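You operate a simulated robot arm through the tools that you are given. There is no shell and no other tool.

Carry out the task below with a simulated robot arm. There is one attempt and no reset: what you move stays moved.

TASK
Fold the carton's flaps down and tape the seam shut.
Fine: wet the gummed strip on the tray, lay it along the seam, roll it flat; roller back. Set down upright: green roller. What is to be rubbed or washed off counts as gone when no trace of it is left.

It is judged by the outcome, as a careful person would: the job done as asked, and still so three seconds after it is handed in. It fails if anything else is knocked over, pushed out of place, dropped, spilled or broken. Flat cloth is picked up by pressing the open fingertips on it (5 to 10 N) and closing them slowly along it; thin cloth reads only 2 to 8 mm in the jaws.

THE ROBOT
A 7-joint arm with a two-finger parallel gripper, fixed in place. Base frame: the origin is on the floor under the middle of its stand, x ahead of it, y to its left, z up. Readings come in mm, degrees, newtons and seconds.
It reaches about 1247 mm from its shoulder. Its first joint turns from -132.0 to 132.0 degrees. Payload 3.91 kg.
The tool frame sits at the grasp point between the pads (the TCP): z along the fingers, y along the line on which they close. The tips reach 30 mm beyond it. Largest opening 110 mm; finger width 20, thickness 10; the body of the gripper, 48 by 112 mm, starts 55 mm behind the TCP.
Orientation is that of the tool frame in the base frame, as [roll, pitch, yaw] about the fixed x, y, z axes, in that order (R = Rz(yaw) Ry(pitch) Rx(roll)). With the fingers straight down and closing along the base's y, the tool's x points along the base's -x, its y along +y and its z along -z.

THE INTERFACE
- The arm moves only by the tool drive_tool. Its argument "steps" is a list of rows, each a list of 3 entries, a list of its own where there are three numbers: the turn, a rotation vector about the base's x, y, z in units of 90 degrees (1.0 is 90 degrees), then the shift along the base's x, y, z in units of 100 mm (1.0 is 100 mm), then the opening in per cent of the stroke, from 0 (shut) to 100 (fully open). In form: [[[rx, ry, rz], [x, y, z], fingers], ...]. A call has 1 to 20 rows; each row is the pose to reach, as a shift and turn from the pose commanded when the call began. A call with a number of a shift or a turn outside -1 to 1 is refused whole. Rows are played at 5 a second. More than 50 mm and 8.6 degrees between two rows, or a gripper value outside its range, and nothing of the call is played. Where a pose cannot be reached the arm comes as near as it can. A force on the tool above 90 N (or 10 N above the force at the start of the call, whichever is more), or a blocked arm, ends the call early, and 0.2 s more pass. The fingers move at their own pace (about 108 mm/s each) and stop on an object; they squeeze with about 44 N. The grip force told is the motor's: it shows also when the fingers shut on nothing. Time passes only in rows, and 0.2 s behind the last, so rows that repeat a pose let the fingers close. It gives the time, the measured TCP pose, the force on the tool (base axes), the opening and the grip force at its end, in the units of the frame above (readings bear some noise), with the torque about the TCP (base axes, N m) and any sound that the robot's microphone picked up.
- Cameras (640 x 400 px; columns grow to the right, rows downward): "scene" is fixed at [218.2, 500.4, 1382.2]; the picture's right is [-0.44, -0.90, 0.00], its down [-0.27, 0.13, -0.95] and it looks along [0.86, -0.42, -0.30] (base axes); focal length 214 px, centre (320, 200). "wrist" rides on the gripper at [72, 17, -103] in the tool frame; the picture's right is [-0.23, 0.97, 0.00], its down [-0.76, -0.18, -0.62] and it looks along [-0.61, -0.14, 0.78] (tool axes); focal length 222 px, centre (320, 200). There is no depth. A picture from a camera that has moved, and an enlarged one, comes with that camera's place and axes in the base frame and with its lens.
- get_image(camera): a new picture of that camera. The clock stands still meanwhile.
- zoom(camera, box): a new picture of the part [left, top, right, bottom] of that camera's present view, enlarged. The clock stands still meanwhile.
- job_done(): hands the job in; it is judged then, once.

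Places have to be worked out from the pictures, the camera data and where the tool is seen. Open the gripper and draw the arm clear of the work before you hand the job in, unless the task says otherwise.

The tools are called after "Request:" as a command line: name --argument value ..., lists and objects as JSON in quotes. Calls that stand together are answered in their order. drive_tool: Moves the arm, as the interface text tells. Its arguments: {"type":"object","properties":{"steps":{"type":"array","items":{"type":"array"}}},"required":["steps"]} The other tools are called the same way: get_image (camera) takes a picture; zoom (camera, box) takes an enlarged picture of a part of a camera's view; job_done () hands the job in.

At the start:

```text
time_s: 0.0
tcp_pos: [453.1, 293.7, 1314.6]
tool_rot: [180.0, -0.1, 180.0]
wrist_force: [0.2, -0.1, 0.2]
wrist_torque: [-0.04, -0.01, 0.03]
gripper_width: 110.0
grasp_force: 0.2
```

scene: 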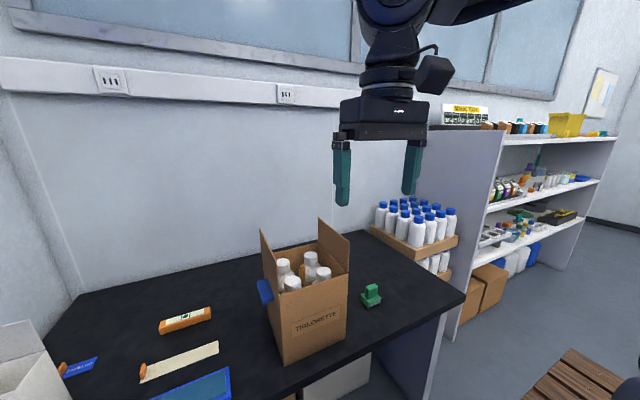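
wrist: 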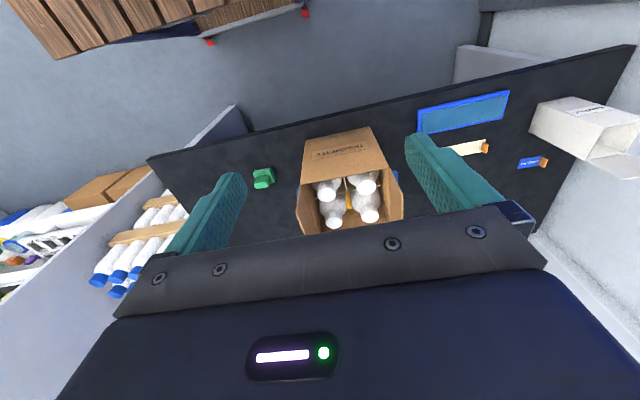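

I start by looking closely at the scene to identify the carton, flaps, strip, wet pad (tray) and roller.

Request:
zoom --camera "scene" --box '[220, 200, 400, 380]'

Request:
zoom --camera "scene" --box '[40, 280, 260, 400]'

Request:
zoom --camera "wrist" --box '[230, 100, 430, 250]'

Request:
zoom --camera "wrist" --box '[400, 50, 640, 200]'

```text
2.22 times, centred on (310, 290) of scene
camera zoom: at [218.2, 500.4, 1382.2], right [-0.44, -0.9, 0.0], down [-0.27, 0.13, -0.95], along [0.86, -0.42, -0.3], focal length 477 px, centre (342, 0)
```

zoom: 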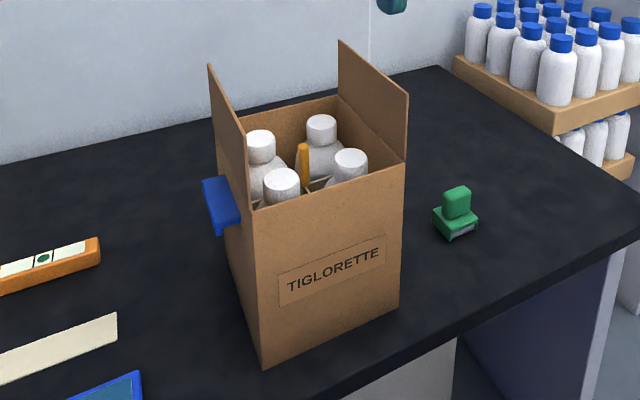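

```text
2.91 times, centred on (150, 340) of scene
camera zoom: at [218.2, 500.4, 1382.2], right [-0.44, -0.9, 0.0], down [-0.27, 0.13, -0.95], along [0.86, -0.42, -0.3], focal length 624 px, centre (814, -207)
```

zoom: 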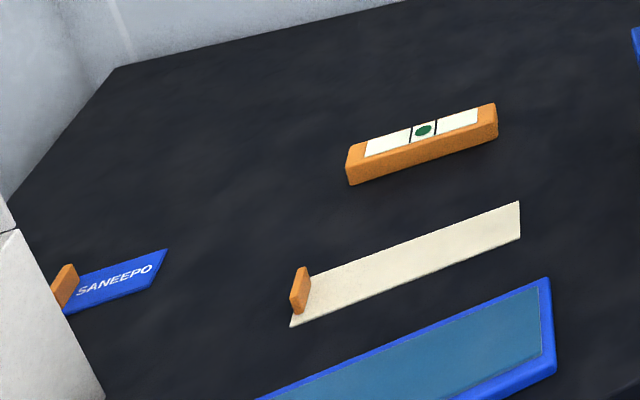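

```text
2.67 times, centred on (330, 175) of wrist
camera zoom: at [378.8, 309.6, 1418.5], right [0.23, 0.97, 0.0], down [0.76, -0.18, 0.62], along [0.61, -0.14, -0.78], focal length 592 px, centre (293, 267)
```

zoom: 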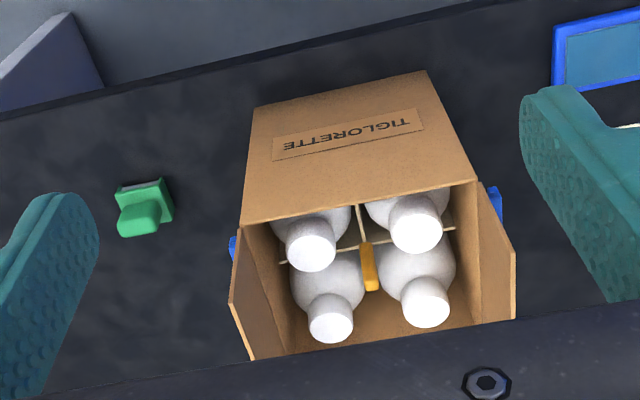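

```text
2.67 times, centred on (520, 125) of wrist
camera zoom: at [378.8, 309.6, 1418.5], right [0.23, 0.97, 0.0], down [0.76, -0.18, 0.62], along [0.61, -0.14, -0.78], focal length 592 px, centre (-213, 400)
```

zoom: 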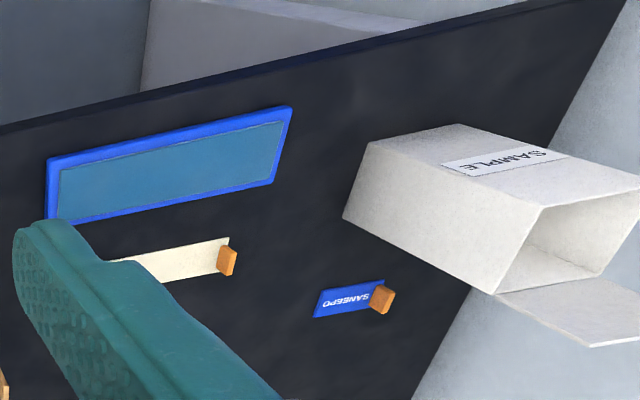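

The carton stands ahead with two open flaps (on its +y and −y sides, top ≈ z 1000), table ≈ z 765, roller near (735, 35), strip near (788, 560–750), wet tray nearer to me. I zoom in on details before moving.

Request:
zoom --camera "scene" --box '[245, 210, 365, 300]'

Request:
zoom --camera "wrist" --box '[290, 120, 420, 240]'

Request:
zoom --camera "scene" --box '[345, 275, 405, 315]'

Request:
zoom --camera "scene" --box '[0, 310, 120, 400]'

```text
4.44 times, centred on (305, 255) of scene
camera zoom: at [218.2, 500.4, 1382.2], right [-0.44, -0.9, 0.0], down [-0.27, 0.13, -0.95], along [0.86, -0.42, -0.3], focal length 953 px, centre (387, -44)
```

zoom: 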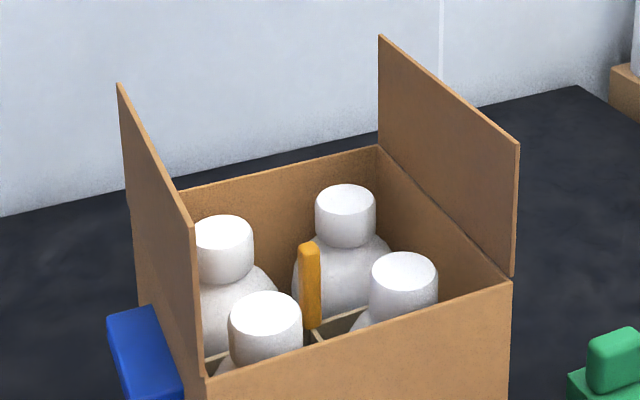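

```text
3.33 times, centred on (355, 180) of wrist
camera zoom: at [378.8, 309.6, 1418.5], right [0.23, 0.97, 0.0], down [0.76, -0.18, 0.62], along [0.61, -0.14, -0.78], focal length 740 px, centre (203, 267)
```

zoom: 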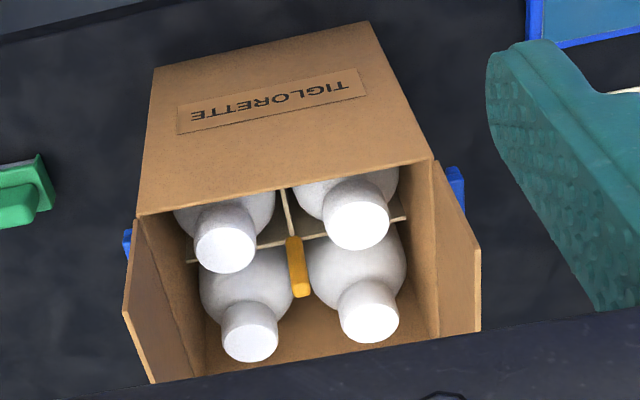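

```text
10.00 times, centred on (375, 295) of scene
camera zoom: at [218.2, 500.4, 1382.2], right [-0.44, -0.9, 0.0], down [-0.27, 0.13, -0.95], along [0.86, -0.42, -0.3], focal length 2145 px, centre (-230, -750)
```

zoom: 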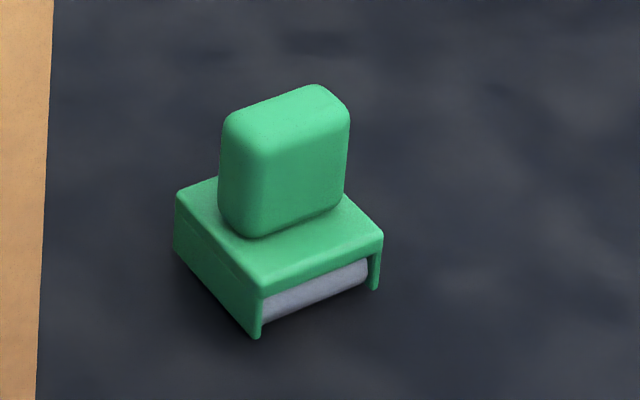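

```text
4.44 times, centred on (60, 355) of scene
camera zoom: at [218.2, 500.4, 1382.2], right [-0.44, -0.9, 0.0], down [-0.27, 0.13, -0.95], along [0.86, -0.42, -0.3], focal length 953 px, centre (1476, -489)
```

zoom: 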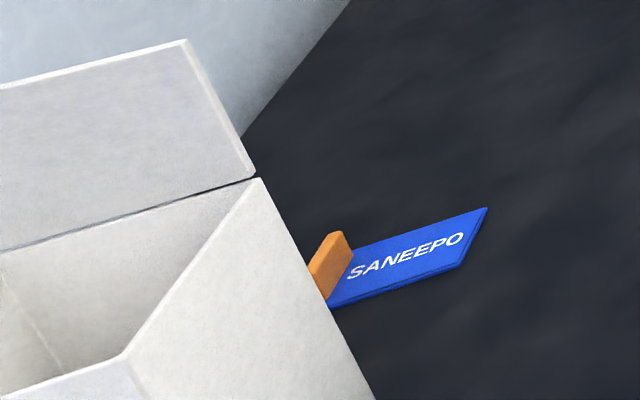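

Next I move the wrist camera over toward the strip and tray (+y), staying high, to look at them.

Request:
drive_tool --steps '[[[0, 0, 0], [0, 0.4, -0.1], 100], [[0, 0, 0], [0, 0.8, -0.2], 100], [[0, 0, 0], [0, 1.0, -0.3], 100]]'

Request:
drive_tool --steps '[[[0, 0, 0], [0, 0.4, -0.1], 100], [[0, 0, 0], [0, 0.8, -0.2], 100], [[0, 0, 0], [0, 1.0, -0.3], 100]]'

Request:
drive_tool --steps '[[[0, 0, 0], [0, 0.4, -0.1], 100], [[0, 0, 0], [0, 0.8, -0.2], 100], [[0, 0, 0], [0, 1.0, -0.3], 100], [[0, 0, 0], [0, 1.0, -0.3], 100]]'

Request:
get_image --camera "wrist"

```text
time_s: 0.8
tcp_pos: [452.3, 393.3, 1286.1]
tool_rot: [179.9, 0.0, 180.0]
wrist_force: [0.8, 0.9, 0.2]
wrist_torque: [0.0, -0.01, 0.02]
gripper_width: 109.8
grasp_force: 0.0
```

```text
time_s: 1.6
tcp_pos: [452.9, 494.3, 1256.2]
tool_rot: [-180.0, 0.0, 179.9]
wrist_force: [-0.1, -0.5, 0.3]
wrist_torque: [0.03, 0.01, 0.01]
gripper_width: 109.8
grasp_force: 0.1
```

```text
time_s: 2.6
tcp_pos: [453.5, 594.2, 1225.1]
tool_rot: [179.9, 0.1, 179.9]
wrist_force: [0.1, -0.6, -0.5]
wrist_torque: [-0.01, 0.01, 0.03]
gripper_width: 110.0
grasp_force: 0.0
```

```text
taken
camera wrist: at [379.3, 609.6, 1327.8], right [0.23, 0.97, 0.0], down [0.76, -0.18, 0.62], along [0.61, -0.14, -0.78], focal length 222 px, centre (320, 200)
```

wrist: 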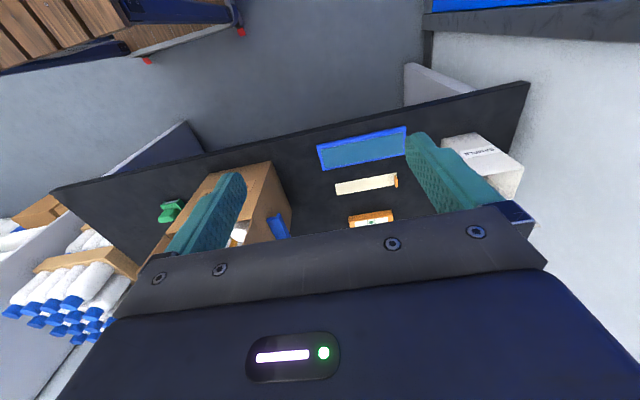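

The strip, tray and level are in view. I descend closer for a sharper look.

Request:
drive_tool --steps '[[[0, 0, 0], [0.2, 0.15, -0.35], 100], [[0, 0, 0], [0.4, 0.3, -0.7], 100], [[0, 0, 0], [0.6, 0.45, -1.0], 100]]'

Request:
drive_tool --steps '[[[0, 0, 0], [0, 0, -0.35], 100], [[0, 0, 0], [0, 0, -0.7], 100], [[0, 0, 0], [0, 0, -1.0], 100], [[0, 0, 0], [0, 0, -1.0], 100]]'

Request:
get_image --camera "wrist"

Request:
zoom --camera "wrist" --box '[220, 80, 460, 230]'

```text
time_s: 3.4
tcp_pos: [512.2, 638.2, 1125.8]
tool_rot: [179.9, 0.1, -180.0]
wrist_force: [-0.2, 0.0, 0.4]
wrist_torque: [0.03, -0.02, -0.01]
gripper_width: 109.9
grasp_force: 0.0
```

```text
time_s: 4.4
tcp_pos: [512.4, 639.4, 1025.8]
tool_rot: [-180.0, 0.0, -180.0]
wrist_force: [-0.9, 0.3, -0.3]
wrist_torque: [0.0, 0.0, 0.03]
gripper_width: 110.1
grasp_force: 0.1
```

```text
taken
camera wrist: at [439.0, 655.3, 1128.3], right [0.23, 0.97, 0.0], down [0.76, -0.18, 0.62], along [0.61, -0.14, -0.78], focal length 222 px, centre (320, 200)
```

wrist: 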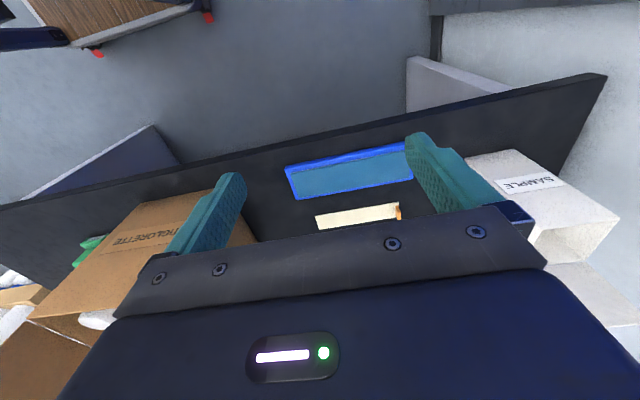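

```text
2.67 times, centred on (340, 155) of wrist
camera zoom: at [439.0, 655.3, 1128.3], right [0.23, 0.97, 0.0], down [0.76, -0.18, 0.62], along [0.61, -0.14, -0.78], focal length 592 px, centre (267, 320)
```

zoom: 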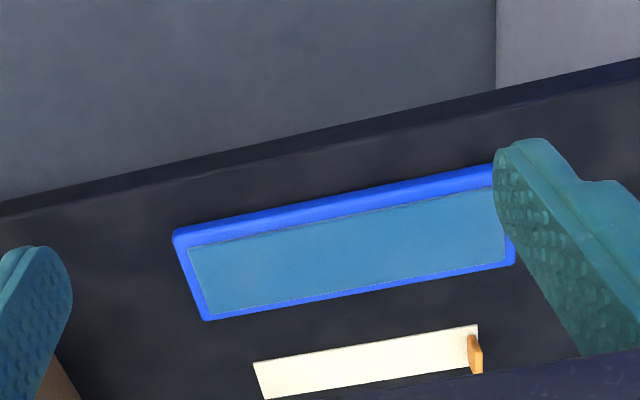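

The strip lies along y at about x 765–810, y 569–752, tray at x 628–705, y 546–775. I move nearer to see the tab's exact shape, staying above everything.

Request:
drive_tool --steps '[[[0, 0, 0], [0.3, 0.2, -0.1], 100], [[0, 0, 0], [0.6, 0.4, -0.3], 100], [[0, 0, 0], [0.88, 0.6, -0.6], 100], [[0, 0, 0], [0.88, 0.6, -0.65], 100]]'

Request:
get_image --camera "wrist"

Request:
zoom --camera "wrist" --box '[240, 100, 420, 240]'

```text
time_s: 5.4
tcp_pos: [600.4, 697.6, 960.0]
tool_rot: [-180.0, 0.1, -180.0]
wrist_force: [-0.1, 0.5, 0.8]
wrist_torque: [0.02, 0.03, -0.01]
gripper_width: 110.0
grasp_force: 0.1
```

```text
taken
camera wrist: at [526.5, 715.1, 1063.3], right [0.23, 0.97, 0.0], down [0.76, -0.18, 0.62], along [0.61, -0.14, -0.78], focal length 222 px, centre (320, 200)
```

wrist: 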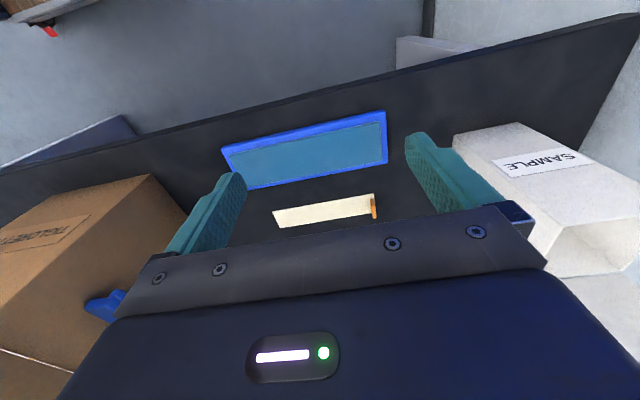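

```text
2.86 times, centred on (330, 170) of wrist
camera zoom: at [526.5, 715.1, 1063.3], right [0.23, 0.97, 0.0], down [0.76, -0.18, 0.62], along [0.61, -0.14, -0.78], focal length 635 px, centre (291, 286)
```

zoom: 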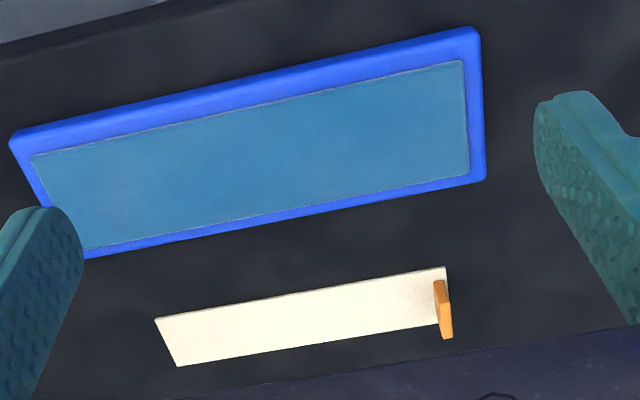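

Request:
zoom --camera "wrist" --box '[350, 185, 390, 225]'

Request:
zoom --camera "scene" --box '[130, 335, 230, 400]'

Request:
zoom --camera "scene" --box '[135, 355, 165, 385]'

```text
10.00 times, centred on (370, 205) of wrist
camera zoom: at [526.5, 715.1, 1063.3], right [0.23, 0.97, 0.0], down [0.76, -0.18, 0.62], along [0.61, -0.14, -0.78], focal length 2221 px, centre (-180, 150)
```

zoom: 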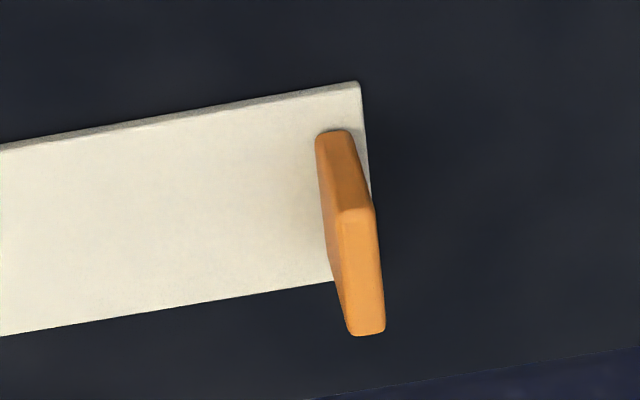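

```text
6.15 times, centred on (180, 368) of scene
camera zoom: at [218.2, 500.4, 1382.2], right [-0.44, -0.9, 0.0], down [-0.27, 0.13, -0.95], along [0.86, -0.42, -0.3], focal length 1320 px, centre (1182, -831)
```

zoom: 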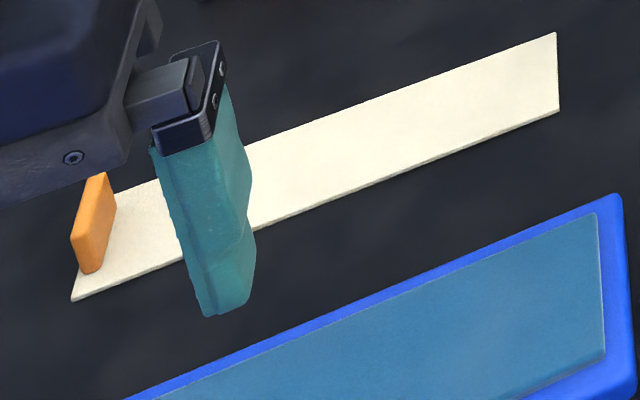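

```text
13.33 times, centred on (150, 370) of scene
camera zoom: at [218.2, 500.4, 1382.2], right [-0.44, -0.9, 0.0], down [-0.27, 0.13, -0.95], along [0.86, -0.42, -0.3], focal length 2860 px, centre (2587, -2067)
```

zoom: 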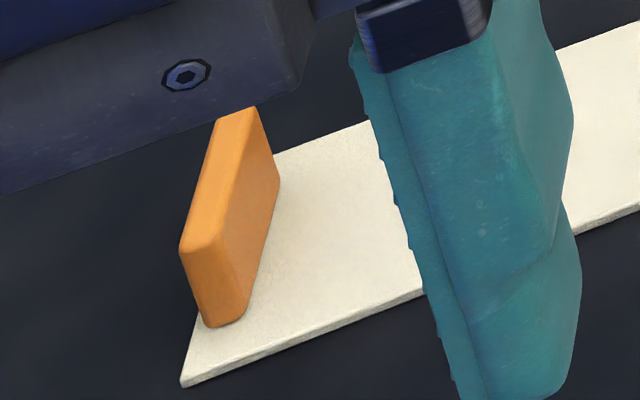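

The tab is a thin upright plate (≈5 mm thick in y, 28 mm in x, ≈20 mm tall) centred near (788, 748), z ≈ 767–787. Now I rise and go over to look down at the carton.

Request:
drive_tool --steps '[[[0, 0, 0], [0, 0, 0.4], 100], [[0, 0, 0], [0, 0, 0.8], 100], [[0, 0, 0], [-0.1, -0.1, 1.0], 100]]'

Request:
drive_tool --steps '[[[0, 0, 0], [-0.1, -0.2, 0.4], 100], [[0, 0, 0], [-0.2, -0.4, 0.8], 100], [[0, 0, 0], [-0.2, -0.8, 1.0], 100], [[0, 0, 0], [-0.2, -1.0, 1.0], 100]]'

Request:
drive_tool --steps '[[[0, 0, 0], [0, -0.4, 0.3], 100], [[0, 0, 0], [0, -0.8, 0.6], 100], [[0, 0, 0], [0, -1.0, 0.8], 100]]'

Request:
drive_tool --steps '[[[0, 0, 0], [0, -0.4, 0.2], 100], [[0, 0, 0], [0, -0.8, 0.2], 100], [[0, 0, 0], [0, -1.0, 0.2], 100]]'

Request:
drive_tool --steps '[[[0, 0, 0], [0.2, -0.3, 0], 100], [[0, 0, 0], [0.4, -0.6, 0], 100], [[0, 0, 0], [0.5, -0.6, 0], 100], [[0, 0, 0], [0.5, -0.6, 0], 100]]'

Request:
get_image --camera "wrist"

Request:
zoom --camera "wrist" --box '[220, 60, 440, 240]'

```text
time_s: 6.2
tcp_pos: [589.9, 688.2, 1060.5]
tool_rot: [-180.0, 0.0, -180.0]
wrist_force: [-0.1, 0.5, -1.0]
wrist_torque: [0.0, 0.0, 0.03]
gripper_width: 110.1
grasp_force: 0.0
```

```text
time_s: 7.2
tcp_pos: [571.5, 589.4, 1159.9]
tool_rot: [180.0, -0.1, 179.9]
wrist_force: [1.2, 0.1, -1.4]
wrist_torque: [-0.02, -0.04, 0.01]
gripper_width: 110.1
grasp_force: 0.1
```

```text
time_s: 8.0
tcp_pos: [570.4, 489.3, 1240.5]
tool_rot: [180.0, 0.0, 180.0]
wrist_force: [-0.6, 0.4, -1.3]
wrist_torque: [-0.03, 0.04, 0.02]
gripper_width: 110.0
grasp_force: 0.0
```

```text
time_s: 8.8
tcp_pos: [570.2, 388.2, 1260.1]
tool_rot: [-179.9, 0.1, 180.0]
wrist_force: [1.2, 0.0, -1.5]
wrist_torque: [-0.04, 0.01, -0.02]
gripper_width: 110.1
grasp_force: 0.0
```

```text
time_s: 9.8
tcp_pos: [620.6, 327.5, 1259.9]
tool_rot: [-180.0, 0.0, 179.9]
wrist_force: [-0.6, -0.2, -0.7]
wrist_torque: [-0.01, -0.01, -0.02]
gripper_width: 109.9
grasp_force: 0.2
```

```text
taken
camera wrist: at [547.1, 344.2, 1362.9], right [0.23, 0.97, 0.0], down [0.76, -0.18, 0.62], along [0.61, -0.14, -0.78], focal length 222 px, centre (320, 200)
```

wrist: 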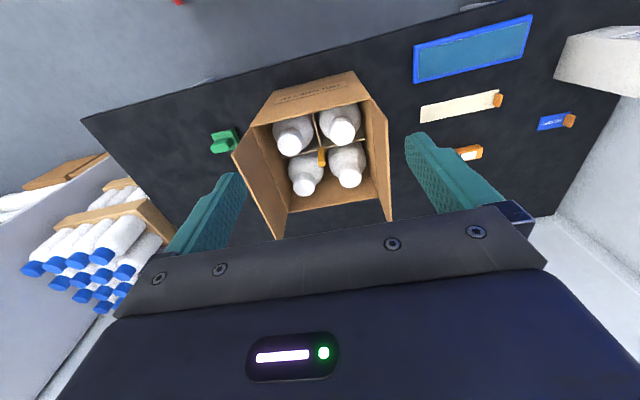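

```text
2.22 times, centred on (330, 150) of wrist
camera zoom: at [547.1, 344.2, 1362.9], right [0.23, 0.97, 0.0], down [0.76, -0.18, 0.62], along [0.61, -0.14, -0.78], focal length 494 px, centre (298, 311)
```

zoom: 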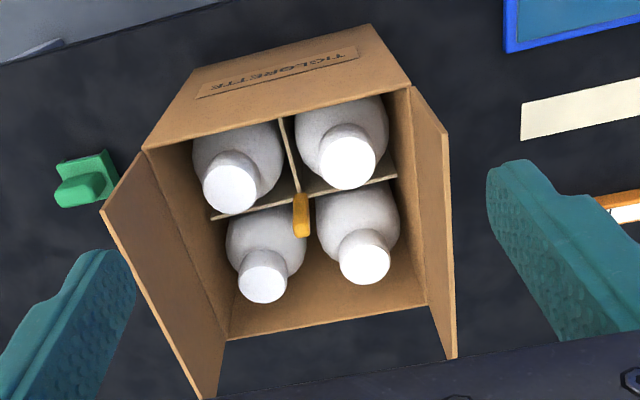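

The carton is square to the axes: rim x 655–851, y 201–400 at z ≈ 1000, both flaps vertical up to z ≈ 1097; seam will be at y ≈ 301. I shut the fingers and move to outside the +y flap to fold it inward.

Request:
drive_tool --steps '[[[0, 0, 0], [0.3, 0.3, 0], 50], [[0, 0, 0], [0.6, 0.6, 0], 0], [[0, 0, 0], [0.9, 0.9, 0], 0], [[0, 0, 0], [1.0, 1.0, 0], 0]]'

Request:
drive_tool --steps '[[[0, 0, 0], [0.3, 0.15, -0.2], 0], [[0, 0, 0], [0.32, 0.27, -0.5], 0], [[0, 0, 0], [0.32, 0.27, -0.85], 0], [[0, 0, 0], [0.32, 0.27, -0.85], 0]]'

Request:
get_image --camera "scene"

Request:
get_image --camera "wrist"

```text
time_s: 10.8
tcp_pos: [720.6, 430.0, 1261.0]
tool_rot: [179.9, 0.0, 180.0]
wrist_force: [1.0, -0.4, 0.8]
wrist_torque: [0.02, -0.05, -0.02]
gripper_width: 0.2
grasp_force: 37.2
```

```text
time_s: 11.8
tcp_pos: [752.2, 455.5, 1175.0]
tool_rot: [-180.0, 0.0, -180.0]
wrist_force: [-0.4, 0.0, -0.5]
wrist_torque: [0.01, -0.01, 0.0]
gripper_width: 0.0
grasp_force: 38.0
```

```text
taken
```

scene: 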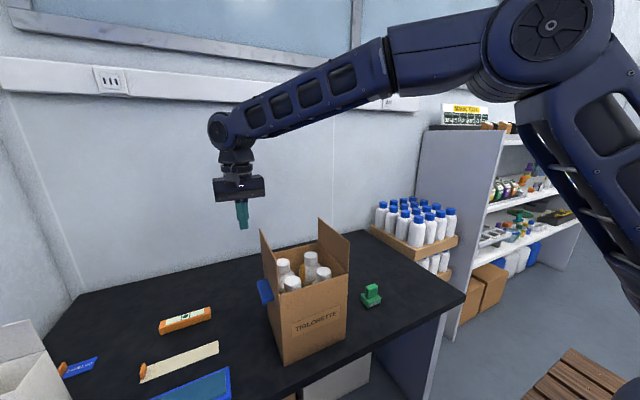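

```text
taken
camera wrist: at [678.8, 471.7, 1277.9], right [0.23, 0.97, 0.0], down [0.76, -0.18, 0.62], along [0.61, -0.14, -0.78], focal length 222 px, centre (320, 200)
```

wrist: 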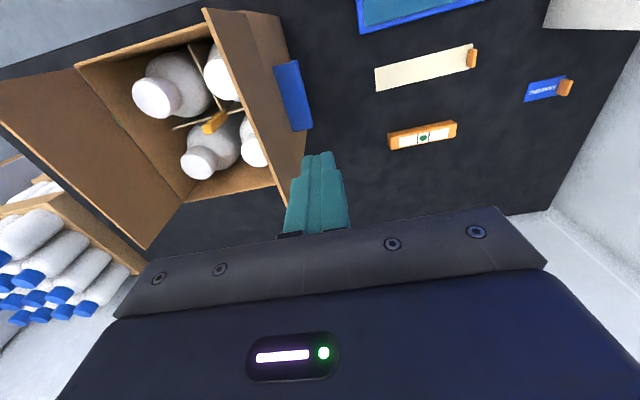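

The +y flap stands between the fingers' position and the carton; the blue block on the carton's side (z ≈ 960) stays well below my fingertips. I lower to tip z ≈ 1065 and approach the flap from outside.

Request:
drive_tool --steps '[[[0, 0, 0], [0, 0, -0.3], 0], [[0, 0, 0], [0, 0, -0.6], 0], [[0, 0, 0], [0, 0, -0.8], 0], [[0, 0, 0], [0, -0.2, -0.8], 0], [[0, 0, 0], [0, -0.35, -0.8], 0], [[0, 0, 0], [0, -0.45, -0.8], 0]]'

Request:
zoom --camera "scene" --box '[220, 180, 400, 300]'

```text
time_s: 13.2
tcp_pos: [753.6, 408.6, 1096.3]
tool_rot: [180.0, 0.0, 180.0]
wrist_force: [-0.7, 0.2, -0.2]
wrist_torque: [-0.02, 0.01, 0.01]
gripper_width: 0.0
grasp_force: 37.5
```

```text
3.33 times, centred on (310, 240) of scene
camera zoom: at [218.2, 500.4, 1382.2], right [-0.44, -0.9, 0.0], down [-0.27, 0.13, -0.95], along [0.86, -0.42, -0.3], focal length 715 px, centre (353, 67)
```

zoom: 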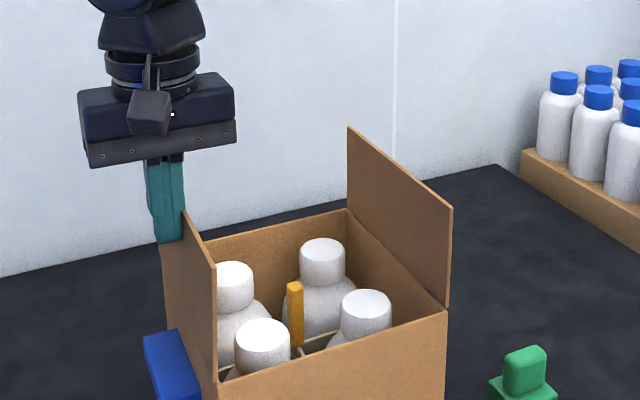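

The finger is just touching/near the outer face of the flap. I now push along an arc about the hinge, inward and down.

Request:
drive_tool --steps '[[[0, 0, 0], [0, -0.08, -0.01], 0], [[0, 0, 0], [0, -0.16, -0.02], 0], [[0, 0, 0], [0, -0.24, -0.04], 0], [[0, 0, 0], [0, -0.32, -0.08], 0], [[0, 0, 0], [0, -0.4, -0.13], 0], [[0, 0, 0], [0, -0.48, -0.2], 0], [[0, 0, 0], [0, -0.54, -0.28], 0]]'

Request:
zoom --camera "scene" --box '[220, 180, 400, 300]'

```text
time_s: 14.8
tcp_pos: [753.5, 356.2, 1067.1]
tool_rot: [180.0, 0.0, 180.0]
wrist_force: [-0.6, 0.4, 0.3]
wrist_torque: [-0.01, 0.01, -0.04]
gripper_width: 0.0
grasp_force: 37.7
```

```text
3.33 times, centred on (310, 240) of scene
camera zoom: at [218.2, 500.4, 1382.2], right [-0.44, -0.9, 0.0], down [-0.27, 0.13, -0.95], along [0.86, -0.42, -0.3], focal length 715 px, centre (353, 67)
```

zoom: 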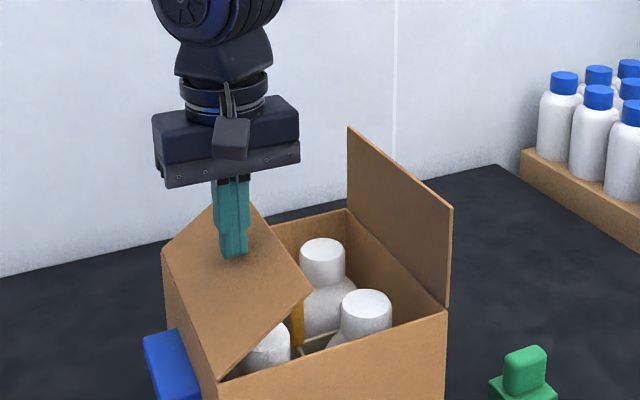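

The flap follows nicely with almost no force. I continue pressing it down to horizontal.

Request:
drive_tool --steps '[[[0, 0, 0], [0, -0.04, -0.1], 0], [[0, 0, 0], [0, -0.07, -0.18], 0], [[0, 0, 0], [0, -0.09, -0.25], 0], [[0, 0, 0], [0, -0.1, -0.3], 0], [[0, 0, 0], [0, -0.1, -0.33], 0], [[0, 0, 0], [0, -0.1, -0.35], 0]]'

Request:
zoom --camera "scene" --box '[220, 180, 400, 300]'

```text
time_s: 16.2
tcp_pos: [752.7, 345.7, 1033.3]
tool_rot: [-179.9, 0.0, -179.9]
wrist_force: [-0.1, -0.8, 0.8]
wrist_torque: [-0.05, -0.06, -0.02]
gripper_width: 0.0
grasp_force: 38.3
```

```text
3.33 times, centred on (310, 240) of scene
camera zoom: at [218.2, 500.4, 1382.2], right [-0.44, -0.9, 0.0], down [-0.27, 0.13, -0.95], along [0.86, -0.42, -0.3], focal length 715 px, centre (353, 67)
```

zoom: 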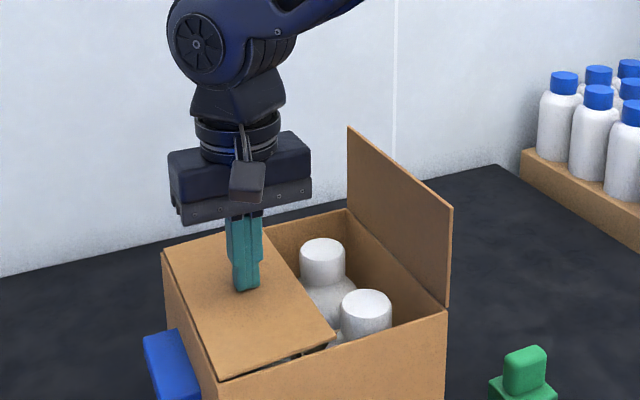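

Flap is almost flat (tips at z ≈ 1003, still no force). I press a few mm further down watching the force.

Request:
drive_tool --steps '[[[0, 0, 0], [0, 0, -0.02], 0], [[0, 0, 0], [0, 0, -0.04], 0], [[0, 0, 0], [0, 0, -0.05], 0]]'

Request:
zoom --camera "scene" --box '[250, 220, 360, 300]'

```text
time_s: 17.0
tcp_pos: [752.3, 346.6, 1028.5]
tool_rot: [179.9, 0.3, -180.0]
wrist_force: [-1.1, -4.0, 16.0]
wrist_torque: [-0.09, 0.14, 0.02]
gripper_width: 0.0
grasp_force: 37.9
```

```text
5.00 times, centred on (305, 260) of scene
camera zoom: at [218.2, 500.4, 1382.2], right [-0.44, -0.9, 0.0], down [-0.27, 0.13, -0.95], along [0.86, -0.42, -0.3], focal length 1072 px, centre (395, -100)
```

zoom: 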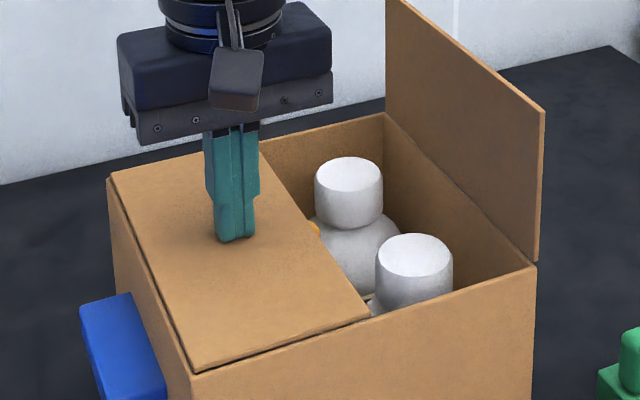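

Flap is down flat (16 N at tip z ≈ 998.5). I lift off to see if it stays.

Request:
drive_tool --steps '[[[0, 0, 0], [0, 0, 0.2], 0], [[0, 0, 0], [0, 0, 0.5], 0], [[0, 0, 0], [0, 0, 0.9], 0], [[0, 0, 0], [0, 0, 0.9], 0]]'

Request:
zoom --camera "scene" --box '[220, 180, 400, 300]'

Request:
get_image --camera "wrist"

```text
time_s: 18.0
tcp_pos: [752.7, 347.0, 1118.1]
tool_rot: [180.0, 0.0, 180.0]
wrist_force: [0.0, 0.0, -1.0]
wrist_torque: [0.0, 0.0, -0.01]
gripper_width: 0.0
grasp_force: 37.5
```

```text
3.33 times, centred on (310, 240) of scene
camera zoom: at [218.2, 500.4, 1382.2], right [-0.44, -0.9, 0.0], down [-0.27, 0.13, -0.95], along [0.86, -0.42, -0.3], focal length 715 px, centre (353, 67)
```

zoom: 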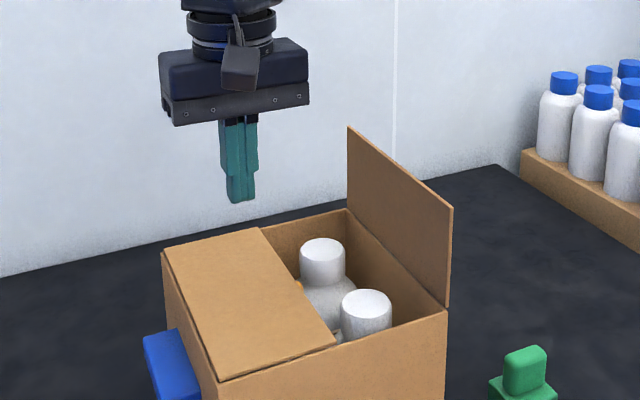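

```text
taken
camera wrist: at [678.7, 363.3, 1221.0], right [0.23, 0.97, 0.0], down [0.76, -0.18, 0.62], along [0.61, -0.14, -0.78], focal length 222 px, centre (320, 200)
```

wrist: 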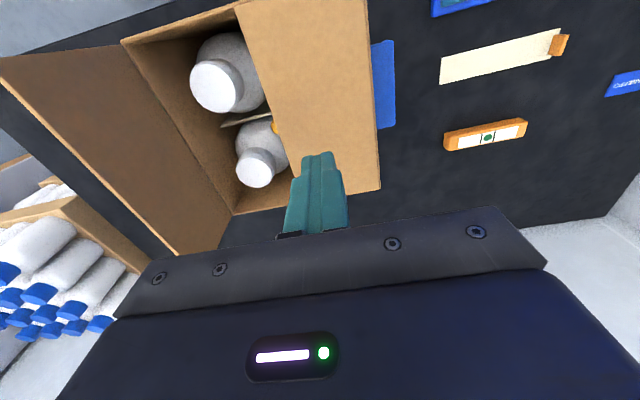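

The flap stays down. Now I go over the −y flap and fold it the same way from its outside.

Request:
drive_tool --steps '[[[0, 0, 0], [0, 0, 0.4], 0], [[0, 0, 0], [0, -0.2, 0.7], 0], [[0, 0, 0], [0, -0.6, 0.7], 0], [[0, 0, 0], [0, -1.0, 0.7], 0]]'

Request:
drive_tool --steps '[[[0, 0, 0], [0, -0.4, 0], 0], [[0, 0, 0], [0, -0.8, 0], 0], [[0, 0, 0], [0, -1.0, 0], 0]]'

Request:
drive_tool --steps '[[[0, 0, 0], [0, -0.1, -0.3], 0], [[0, 0, 0], [0, -0.1, -0.6], 0], [[0, 0, 0], [0, -0.1, -0.92], 0], [[0, 0, 0], [0, -0.1, -0.92], 0]]'

Request:
zoom --camera "scene" --box '[220, 180, 420, 320]'

Request:
get_image --camera "wrist"

```text
time_s: 19.0
tcp_pos: [752.0, 246.6, 1187.4]
tool_rot: [180.0, 0.0, -179.9]
wrist_force: [-0.1, 0.9, 0.3]
wrist_torque: [-0.04, 0.0, 0.0]
gripper_width: 0.0
grasp_force: 37.7
```

```text
time_s: 19.8
tcp_pos: [751.4, 146.9, 1187.5]
tool_rot: [179.9, 0.0, -179.8]
wrist_force: [-0.7, 0.3, 0.8]
wrist_torque: [0.0, 0.01, -0.01]
gripper_width: 0.0
grasp_force: 37.7
```

```text
time_s: 20.8
tcp_pos: [752.9, 136.2, 1097.1]
tool_rot: [180.0, 0.1, -180.0]
wrist_force: [-0.4, 0.3, 0.1]
wrist_torque: [0.02, 0.0, -0.02]
gripper_width: 0.0
grasp_force: 38.0
```

```text
2.86 times, centred on (320, 250) of scene
camera zoom: at [218.2, 500.4, 1382.2], right [-0.44, -0.9, 0.0], down [-0.27, 0.13, -0.95], along [0.86, -0.42, -0.3], focal length 613 px, centre (320, 57)
```

zoom: 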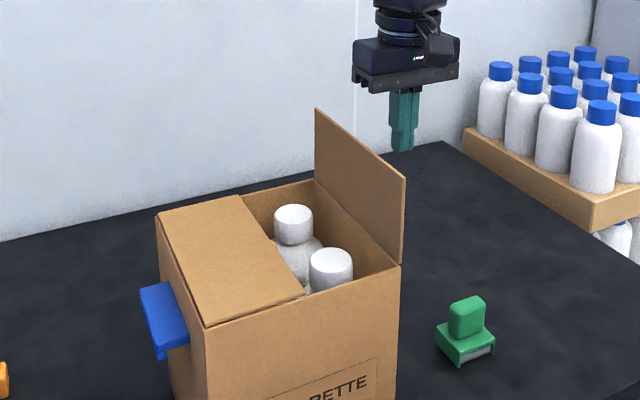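

```text
taken
camera wrist: at [678.8, 152.6, 1199.1], right [0.23, 0.97, 0.0], down [0.76, -0.18, 0.62], along [0.61, -0.14, -0.78], focal length 222 px, centre (320, 200)
```

wrist: 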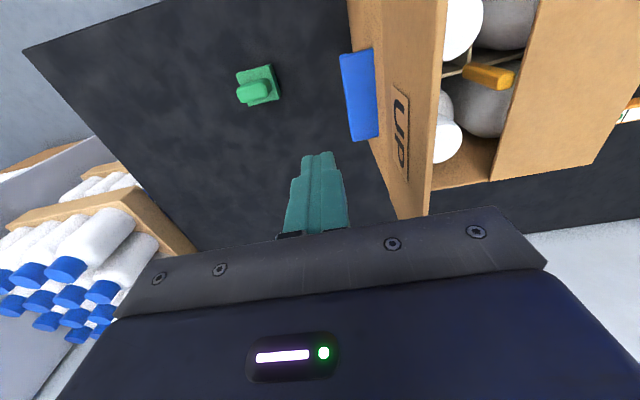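

Approach and push the −y flap inward along the mirrored arc.

Request:
drive_tool --steps '[[[0, 0, 0], [0, 0.3, 0], 0], [[0, 0, 0], [0, 0.48, 0], 0], [[0, 0, 0], [0, 0.56, 0], 0], [[0, 0, 0], [0, 0.64, -0.01], 0], [[0, 0, 0], [0, 0.72, -0.02], 0], [[0, 0, 0], [0, 0.8, -0.05], 0], [[0, 0, 0], [0, 0.88, -0.09], 0], [[0, 0, 0], [0, 0.96, -0.15], 0], [[0, 0, 0], [0, 1.0, -0.2], 0]]'

Request:
drive_tool --steps '[[[0, 0, 0], [0, 0.06, -0.07], 0], [[0, 0, 0], [0, 0.12, -0.15], 0], [[0, 0, 0], [0, 0.17, -0.25], 0], [[0, 0, 0], [0, 0.2, -0.33], 0], [[0, 0, 0], [0, 0.2, -0.4], 0], [[0, 0, 0], [0, 0.2, -0.43], 0]]'

Request:
zoom --camera "scene" --box '[220, 180, 420, 320]'

```text
time_s: 22.8
tcp_pos: [752.7, 236.3, 1076.9]
tool_rot: [180.0, -0.1, -180.0]
wrist_force: [-0.2, 0.0, 0.5]
wrist_torque: [-0.01, 0.02, -0.02]
gripper_width: 0.3
grasp_force: 37.2
```

```text
time_s: 24.2
tcp_pos: [751.9, 256.3, 1034.2]
tool_rot: [-179.9, 0.0, 180.0]
wrist_force: [-0.1, 1.3, 0.7]
wrist_torque: [0.04, 0.0, 0.01]
gripper_width: 0.0
grasp_force: 37.6
```

```text
2.86 times, centred on (320, 250) of scene
camera zoom: at [218.2, 500.4, 1382.2], right [-0.44, -0.9, 0.0], down [-0.27, 0.13, -0.95], along [0.86, -0.42, -0.3], focal length 613 px, centre (320, 57)
```

zoom: 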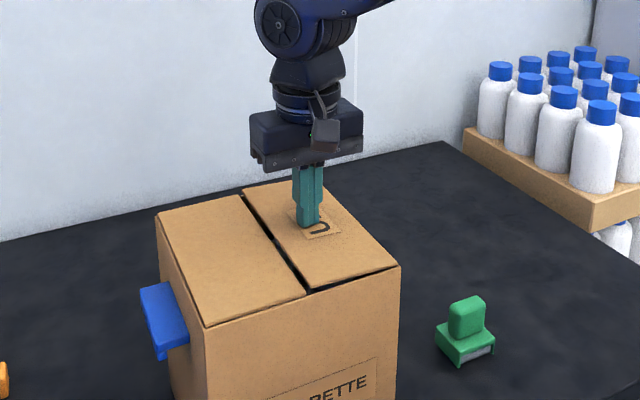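

Nearly flat; I press the last few mm with a light force, then lift and check.

Request:
drive_tool --steps '[[[0, 0, 0], [0, 0, -0.03], 0], [[0, 0, 0], [0, 0, -0.05], 0], [[0, 0, 0], [0, 0, -0.06], 0]]'

Request:
drive_tool --steps '[[[0, 0, 0], [0, 0, 0.2], 0], [[0, 0, 0], [0, 0, 0.5], 0], [[0, 0, 0], [0, 0, 0.9], 0], [[0, 0, 0], [0, 0, 1.0], 0]]'

Request:
zoom --camera "scene" --box '[250, 220, 370, 310]'

Request:
get_image --camera "wrist"

```text
time_s: 25.0
tcp_pos: [753.0, 256.1, 1029.3]
tool_rot: [179.9, 0.2, 180.0]
wrist_force: [-2.8, -1.0, 30.2]
wrist_torque: [-0.08, 0.24, 0.1]
gripper_width: 0.2
grasp_force: 38.1
```

```text
time_s: 26.0
tcp_pos: [753.6, 255.4, 1128.3]
tool_rot: [180.0, 0.0, -180.0]
wrist_force: [-0.5, 0.5, -0.7]
wrist_torque: [-0.05, 0.0, 0.03]
gripper_width: 0.1
grasp_force: 37.6
```

```text
4.44 times, centred on (310, 265) of scene
camera zoom: at [218.2, 500.4, 1382.2], right [-0.44, -0.9, 0.0], down [-0.27, 0.13, -0.95], along [0.86, -0.42, -0.3], focal length 953 px, centre (364, -89)
```

zoom: 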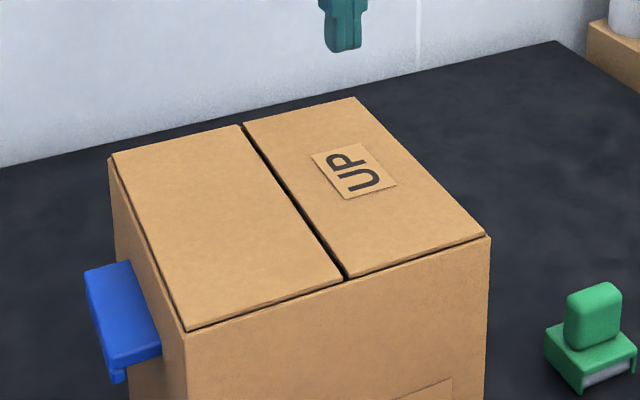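

```text
taken
camera wrist: at [679.3, 273.1, 1229.8], right [0.23, 0.97, 0.0], down [0.76, -0.18, 0.62], along [0.61, -0.14, -0.78], focal length 222 px, centre (320, 200)
```

wrist: 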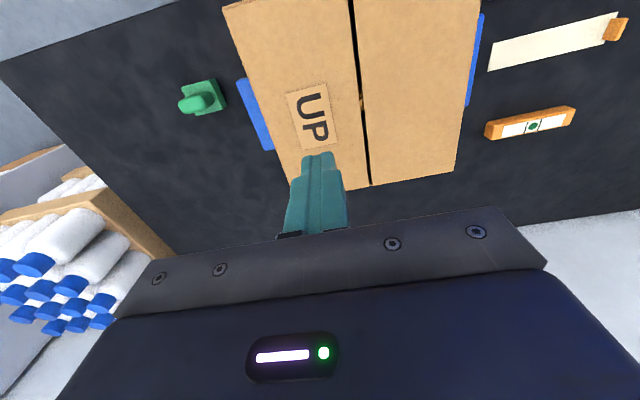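

Both flaps lie flat, seam at y ≈ 298. Next I travel toward the strip's tab, but first check the clearance to the white SAMPLE box near it.

Request:
drive_tool --steps '[[[0, 0, 0], [0, 0.4, 0], 0], [[0, 0, 0], [0, 0.8, 0], 0], [[0, 0, 0], [0, 1.0, 0], 0]]'

Request:
drive_tool --steps '[[[0, 0, 0], [-0.4, 0.4, 0], 20], [[0, 0, 0], [-0.8, 0.8, 0], 40], [[0, 0, 0], [-1.0, 1.0, 0], 40]]'

Request:
drive_tool --steps '[[[0, 0, 0], [0, 0.4, -0.1], 40], [[0, 0, 0], [0, 0.8, -0.2], 40], [[0, 0, 0], [0, 1.0, -0.3], 40]]'

Request:
drive_tool --steps '[[[0, 0, 0], [0, 0.4, 0], 40], [[0, 0, 0], [0, 0.8, 0], 40], [[0, 0, 0], [0, 1.0, 0], 40], [[0, 0, 0], [0, 1.0, 0], 40]]'

Request:
get_image --camera "wrist"

```text
time_s: 26.8
tcp_pos: [752.9, 357.5, 1127.3]
tool_rot: [-180.0, 0.0, -180.0]
wrist_force: [1.0, -1.3, -0.4]
wrist_torque: [0.01, -0.01, -0.03]
gripper_width: 0.2
grasp_force: 37.6
```

```text
refused: row 1 steps farther than a row can; nothing moved
```

```text
time_s: 27.6
tcp_pos: [753.0, 458.0, 1098.2]
tool_rot: [179.9, 0.1, -179.9]
wrist_force: [-0.1, -1.4, 0.2]
wrist_torque: [0.01, -0.01, 0.0]
gripper_width: 44.0
grasp_force: 0.0
```

```text
time_s: 28.6
tcp_pos: [754.4, 556.9, 1097.2]
tool_rot: [180.0, 0.0, -180.0]
wrist_force: [-0.6, 0.2, -0.3]
wrist_torque: [-0.01, -0.02, -0.03]
gripper_width: 43.8
grasp_force: 0.1
```

```text
taken
camera wrist: at [679.4, 572.8, 1199.4], right [0.23, 0.97, 0.0], down [0.76, -0.18, 0.62], along [0.61, -0.14, -0.78], focal length 222 px, centre (320, 200)
```

wrist: 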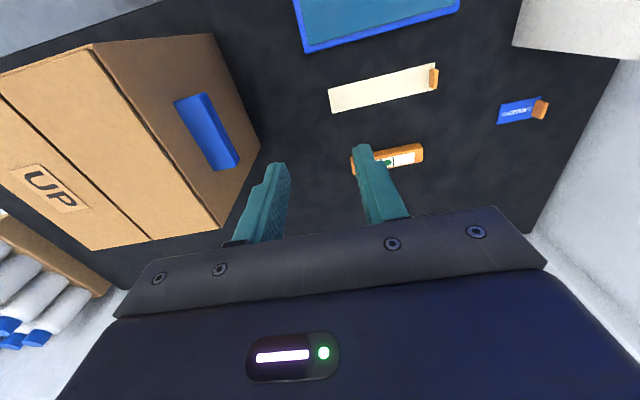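

I reposition to see the SAMPLE box fully (step limits are per-vector, so smaller steps).

Request:
drive_tool --steps '[[[0, 0, 0], [-0.3, 0.3, 0], 40], [[0, 0, 0], [-0.6, 0.6, 0], 40], [[0, 0, 0], [-0.9, 0.9, 0], 40], [[0, 0, 0], [-1.0, 1.0, 0], 40]]'

Request:
drive_tool --steps '[[[0, 0, 0], [-0.3, 0.3, 0], 40], [[0, 0, 0], [-0.5, 0.3, 0], 40], [[0, 0, 0], [-0.5, 0.3, 0], 40]]'

Request:
get_image --camera "wrist"

Request:
zoom --camera "wrist" --box '[360, 30, 600, 200]'

```text
time_s: 29.6
tcp_pos: [652.9, 656.9, 1097.9]
tool_rot: [180.0, 0.0, 180.0]
wrist_force: [0.1, -0.2, -0.2]
wrist_torque: [0.0, 0.01, 0.03]
gripper_width: 44.2
grasp_force: 0.0
```

```text
time_s: 30.4
tcp_pos: [603.8, 687.0, 1098.3]
tool_rot: [180.0, 0.0, 179.9]
wrist_force: [-0.4, 0.2, -0.3]
wrist_torque: [-0.05, -0.03, 0.01]
gripper_width: 43.9
grasp_force: 0.1
```

```text
taken
camera wrist: at [529.8, 703.2, 1200.1], right [0.23, 0.97, 0.0], down [0.76, -0.18, 0.62], along [0.61, -0.14, -0.78], focal length 222 px, centre (320, 200)
```

wrist: 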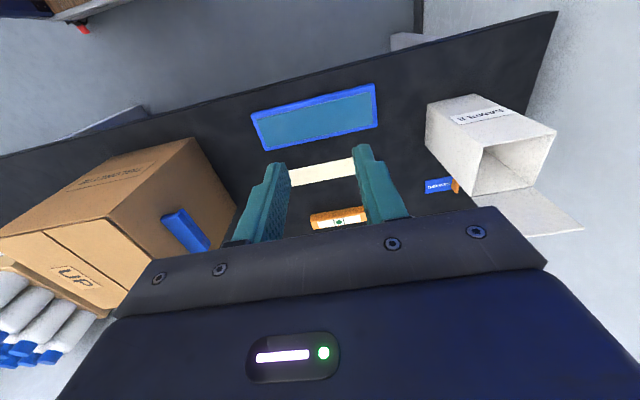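

```text
2.35 times, centred on (480, 115) of wrist
camera zoom: at [529.8, 703.2, 1200.1], right [0.23, 0.97, 0.0], down [0.76, -0.18, 0.62], along [0.61, -0.14, -0.78], focal length 523 px, centre (-56, 400)
```

zoom: 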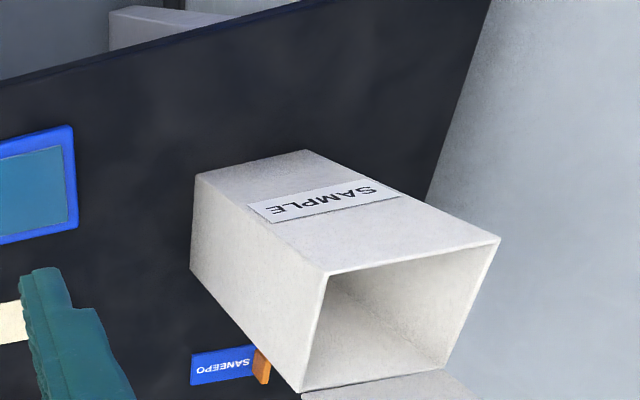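

The SAMPLE box is a tall open box with its −y face at y ≈ 870, so there's 60+ mm of clearance to the gripper at the tab. I go above the tab and descend.

Request:
drive_tool --steps '[[[0, 0, 0], [0.35, 0.1, 0], 40], [[0, 0, 0], [0.7, 0.25, 0], 40], [[0, 0, 0], [0.9, 0.4, -0.3], 40], [[0, 0, 0], [1.0, 0.5, -0.5], 40], [[0, 0, 0], [1.0, 0.61, -0.5], 40]]'

Request:
drive_tool --steps '[[[0, 0, 0], [0.35, 0, -0.3], 40], [[0, 0, 0], [0.7, 0, -0.6], 40], [[0, 0, 0], [0.84, 0, -0.9], 40], [[0, 0, 0], [0.84, 0, -1.0], 40], [[0, 0, 0], [0.84, 0, -1.0], 40]]'

Request:
get_image --camera "wrist"

Request:
zoom --camera "wrist" --box '[250, 80, 410, 240]'

```text
time_s: 31.6
tcp_pos: [703.4, 746.5, 1047.8]
tool_rot: [-180.0, 0.0, -180.0]
wrist_force: [-0.2, -0.4, 1.0]
wrist_torque: [0.0, 0.01, -0.02]
gripper_width: 44.1
grasp_force: 0.0
```

```text
time_s: 32.8
tcp_pos: [780.0, 738.4, 946.5]
tool_rot: [180.0, 0.0, -179.9]
wrist_force: [0.7, 0.8, 0.0]
wrist_torque: [0.0, 0.01, -0.02]
gripper_width: 43.9
grasp_force: 0.1
out of reach, approached as far as the arm can: row 2, 3, 4, 5
```

```text
taken
camera wrist: at [706.2, 754.2, 1048.3], right [0.23, 0.97, 0.0], down [0.76, -0.18, 0.62], along [0.61, -0.14, -0.78], focal length 222 px, centre (320, 200)
```

wrist: 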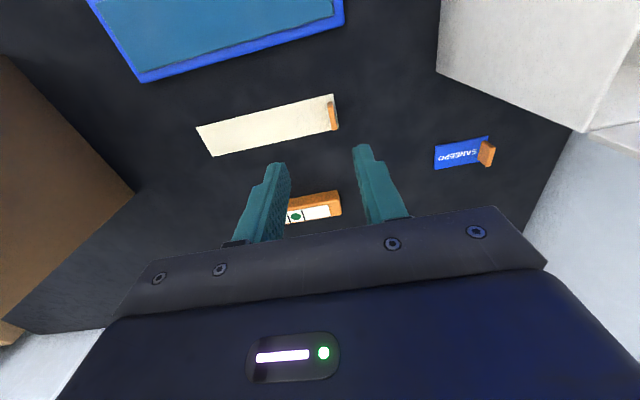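

```text
2.50 times, centred on (330, 160) of wrist
camera zoom: at [706.2, 754.2, 1048.3], right [0.23, 0.97, 0.0], down [0.76, -0.18, 0.62], along [0.61, -0.14, -0.78], focal length 555 px, centre (295, 300)
```

zoom: 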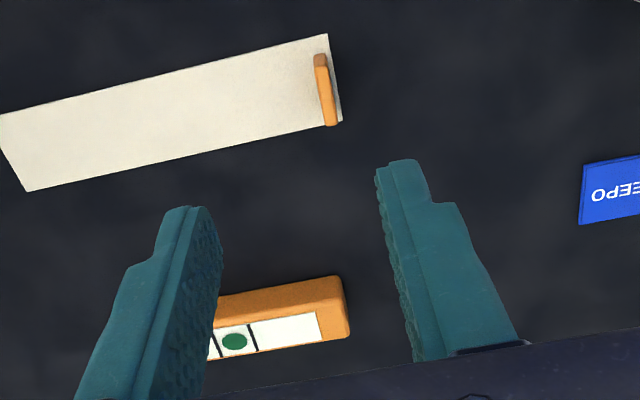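

The straight-down pose is just out of reach here, so I tilt the tool ~20° about y (fingertips leaning away from the base), which keeps the fingers closing along y and brings the wrist nearer.

Request:
drive_tool --steps '[[[0, -0.08, 0], [-0.1, 0, 0], 40], [[0, -0.16, 0], [-0.1, 0, 0], 40], [[0, -0.222, 0], [-0.1, 0, 0], 40], [[0, -0.222, 0], [-0.1, 0, 0], 40]]'

Request:
get_image --camera "wrist"

```text
time_s: 33.8
tcp_pos: [770.0, 738.4, 946.0]
tool_rot: [180.0, 20.0, 179.9]
wrist_force: [0.0, -0.3, 0.0]
wrist_torque: [-0.03, -0.02, -0.02]
gripper_width: 43.8
grasp_force: 0.2
```

```text
taken
camera wrist: at [665.0, 754.5, 1017.4], right [0.21, 0.97, 0.08], down [0.5, -0.18, 0.85], along [0.84, -0.14, -0.53], focal length 222 px, centre (320, 200)
```

wrist: 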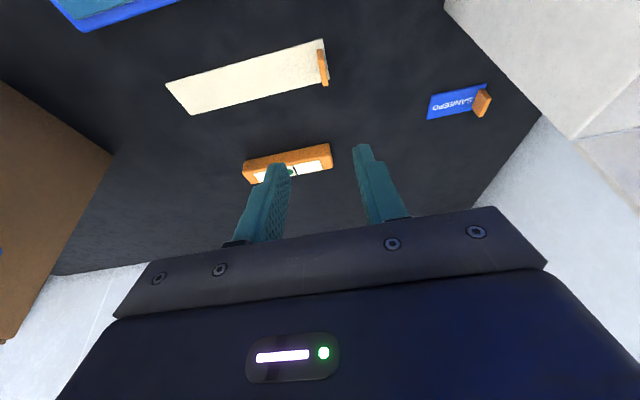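

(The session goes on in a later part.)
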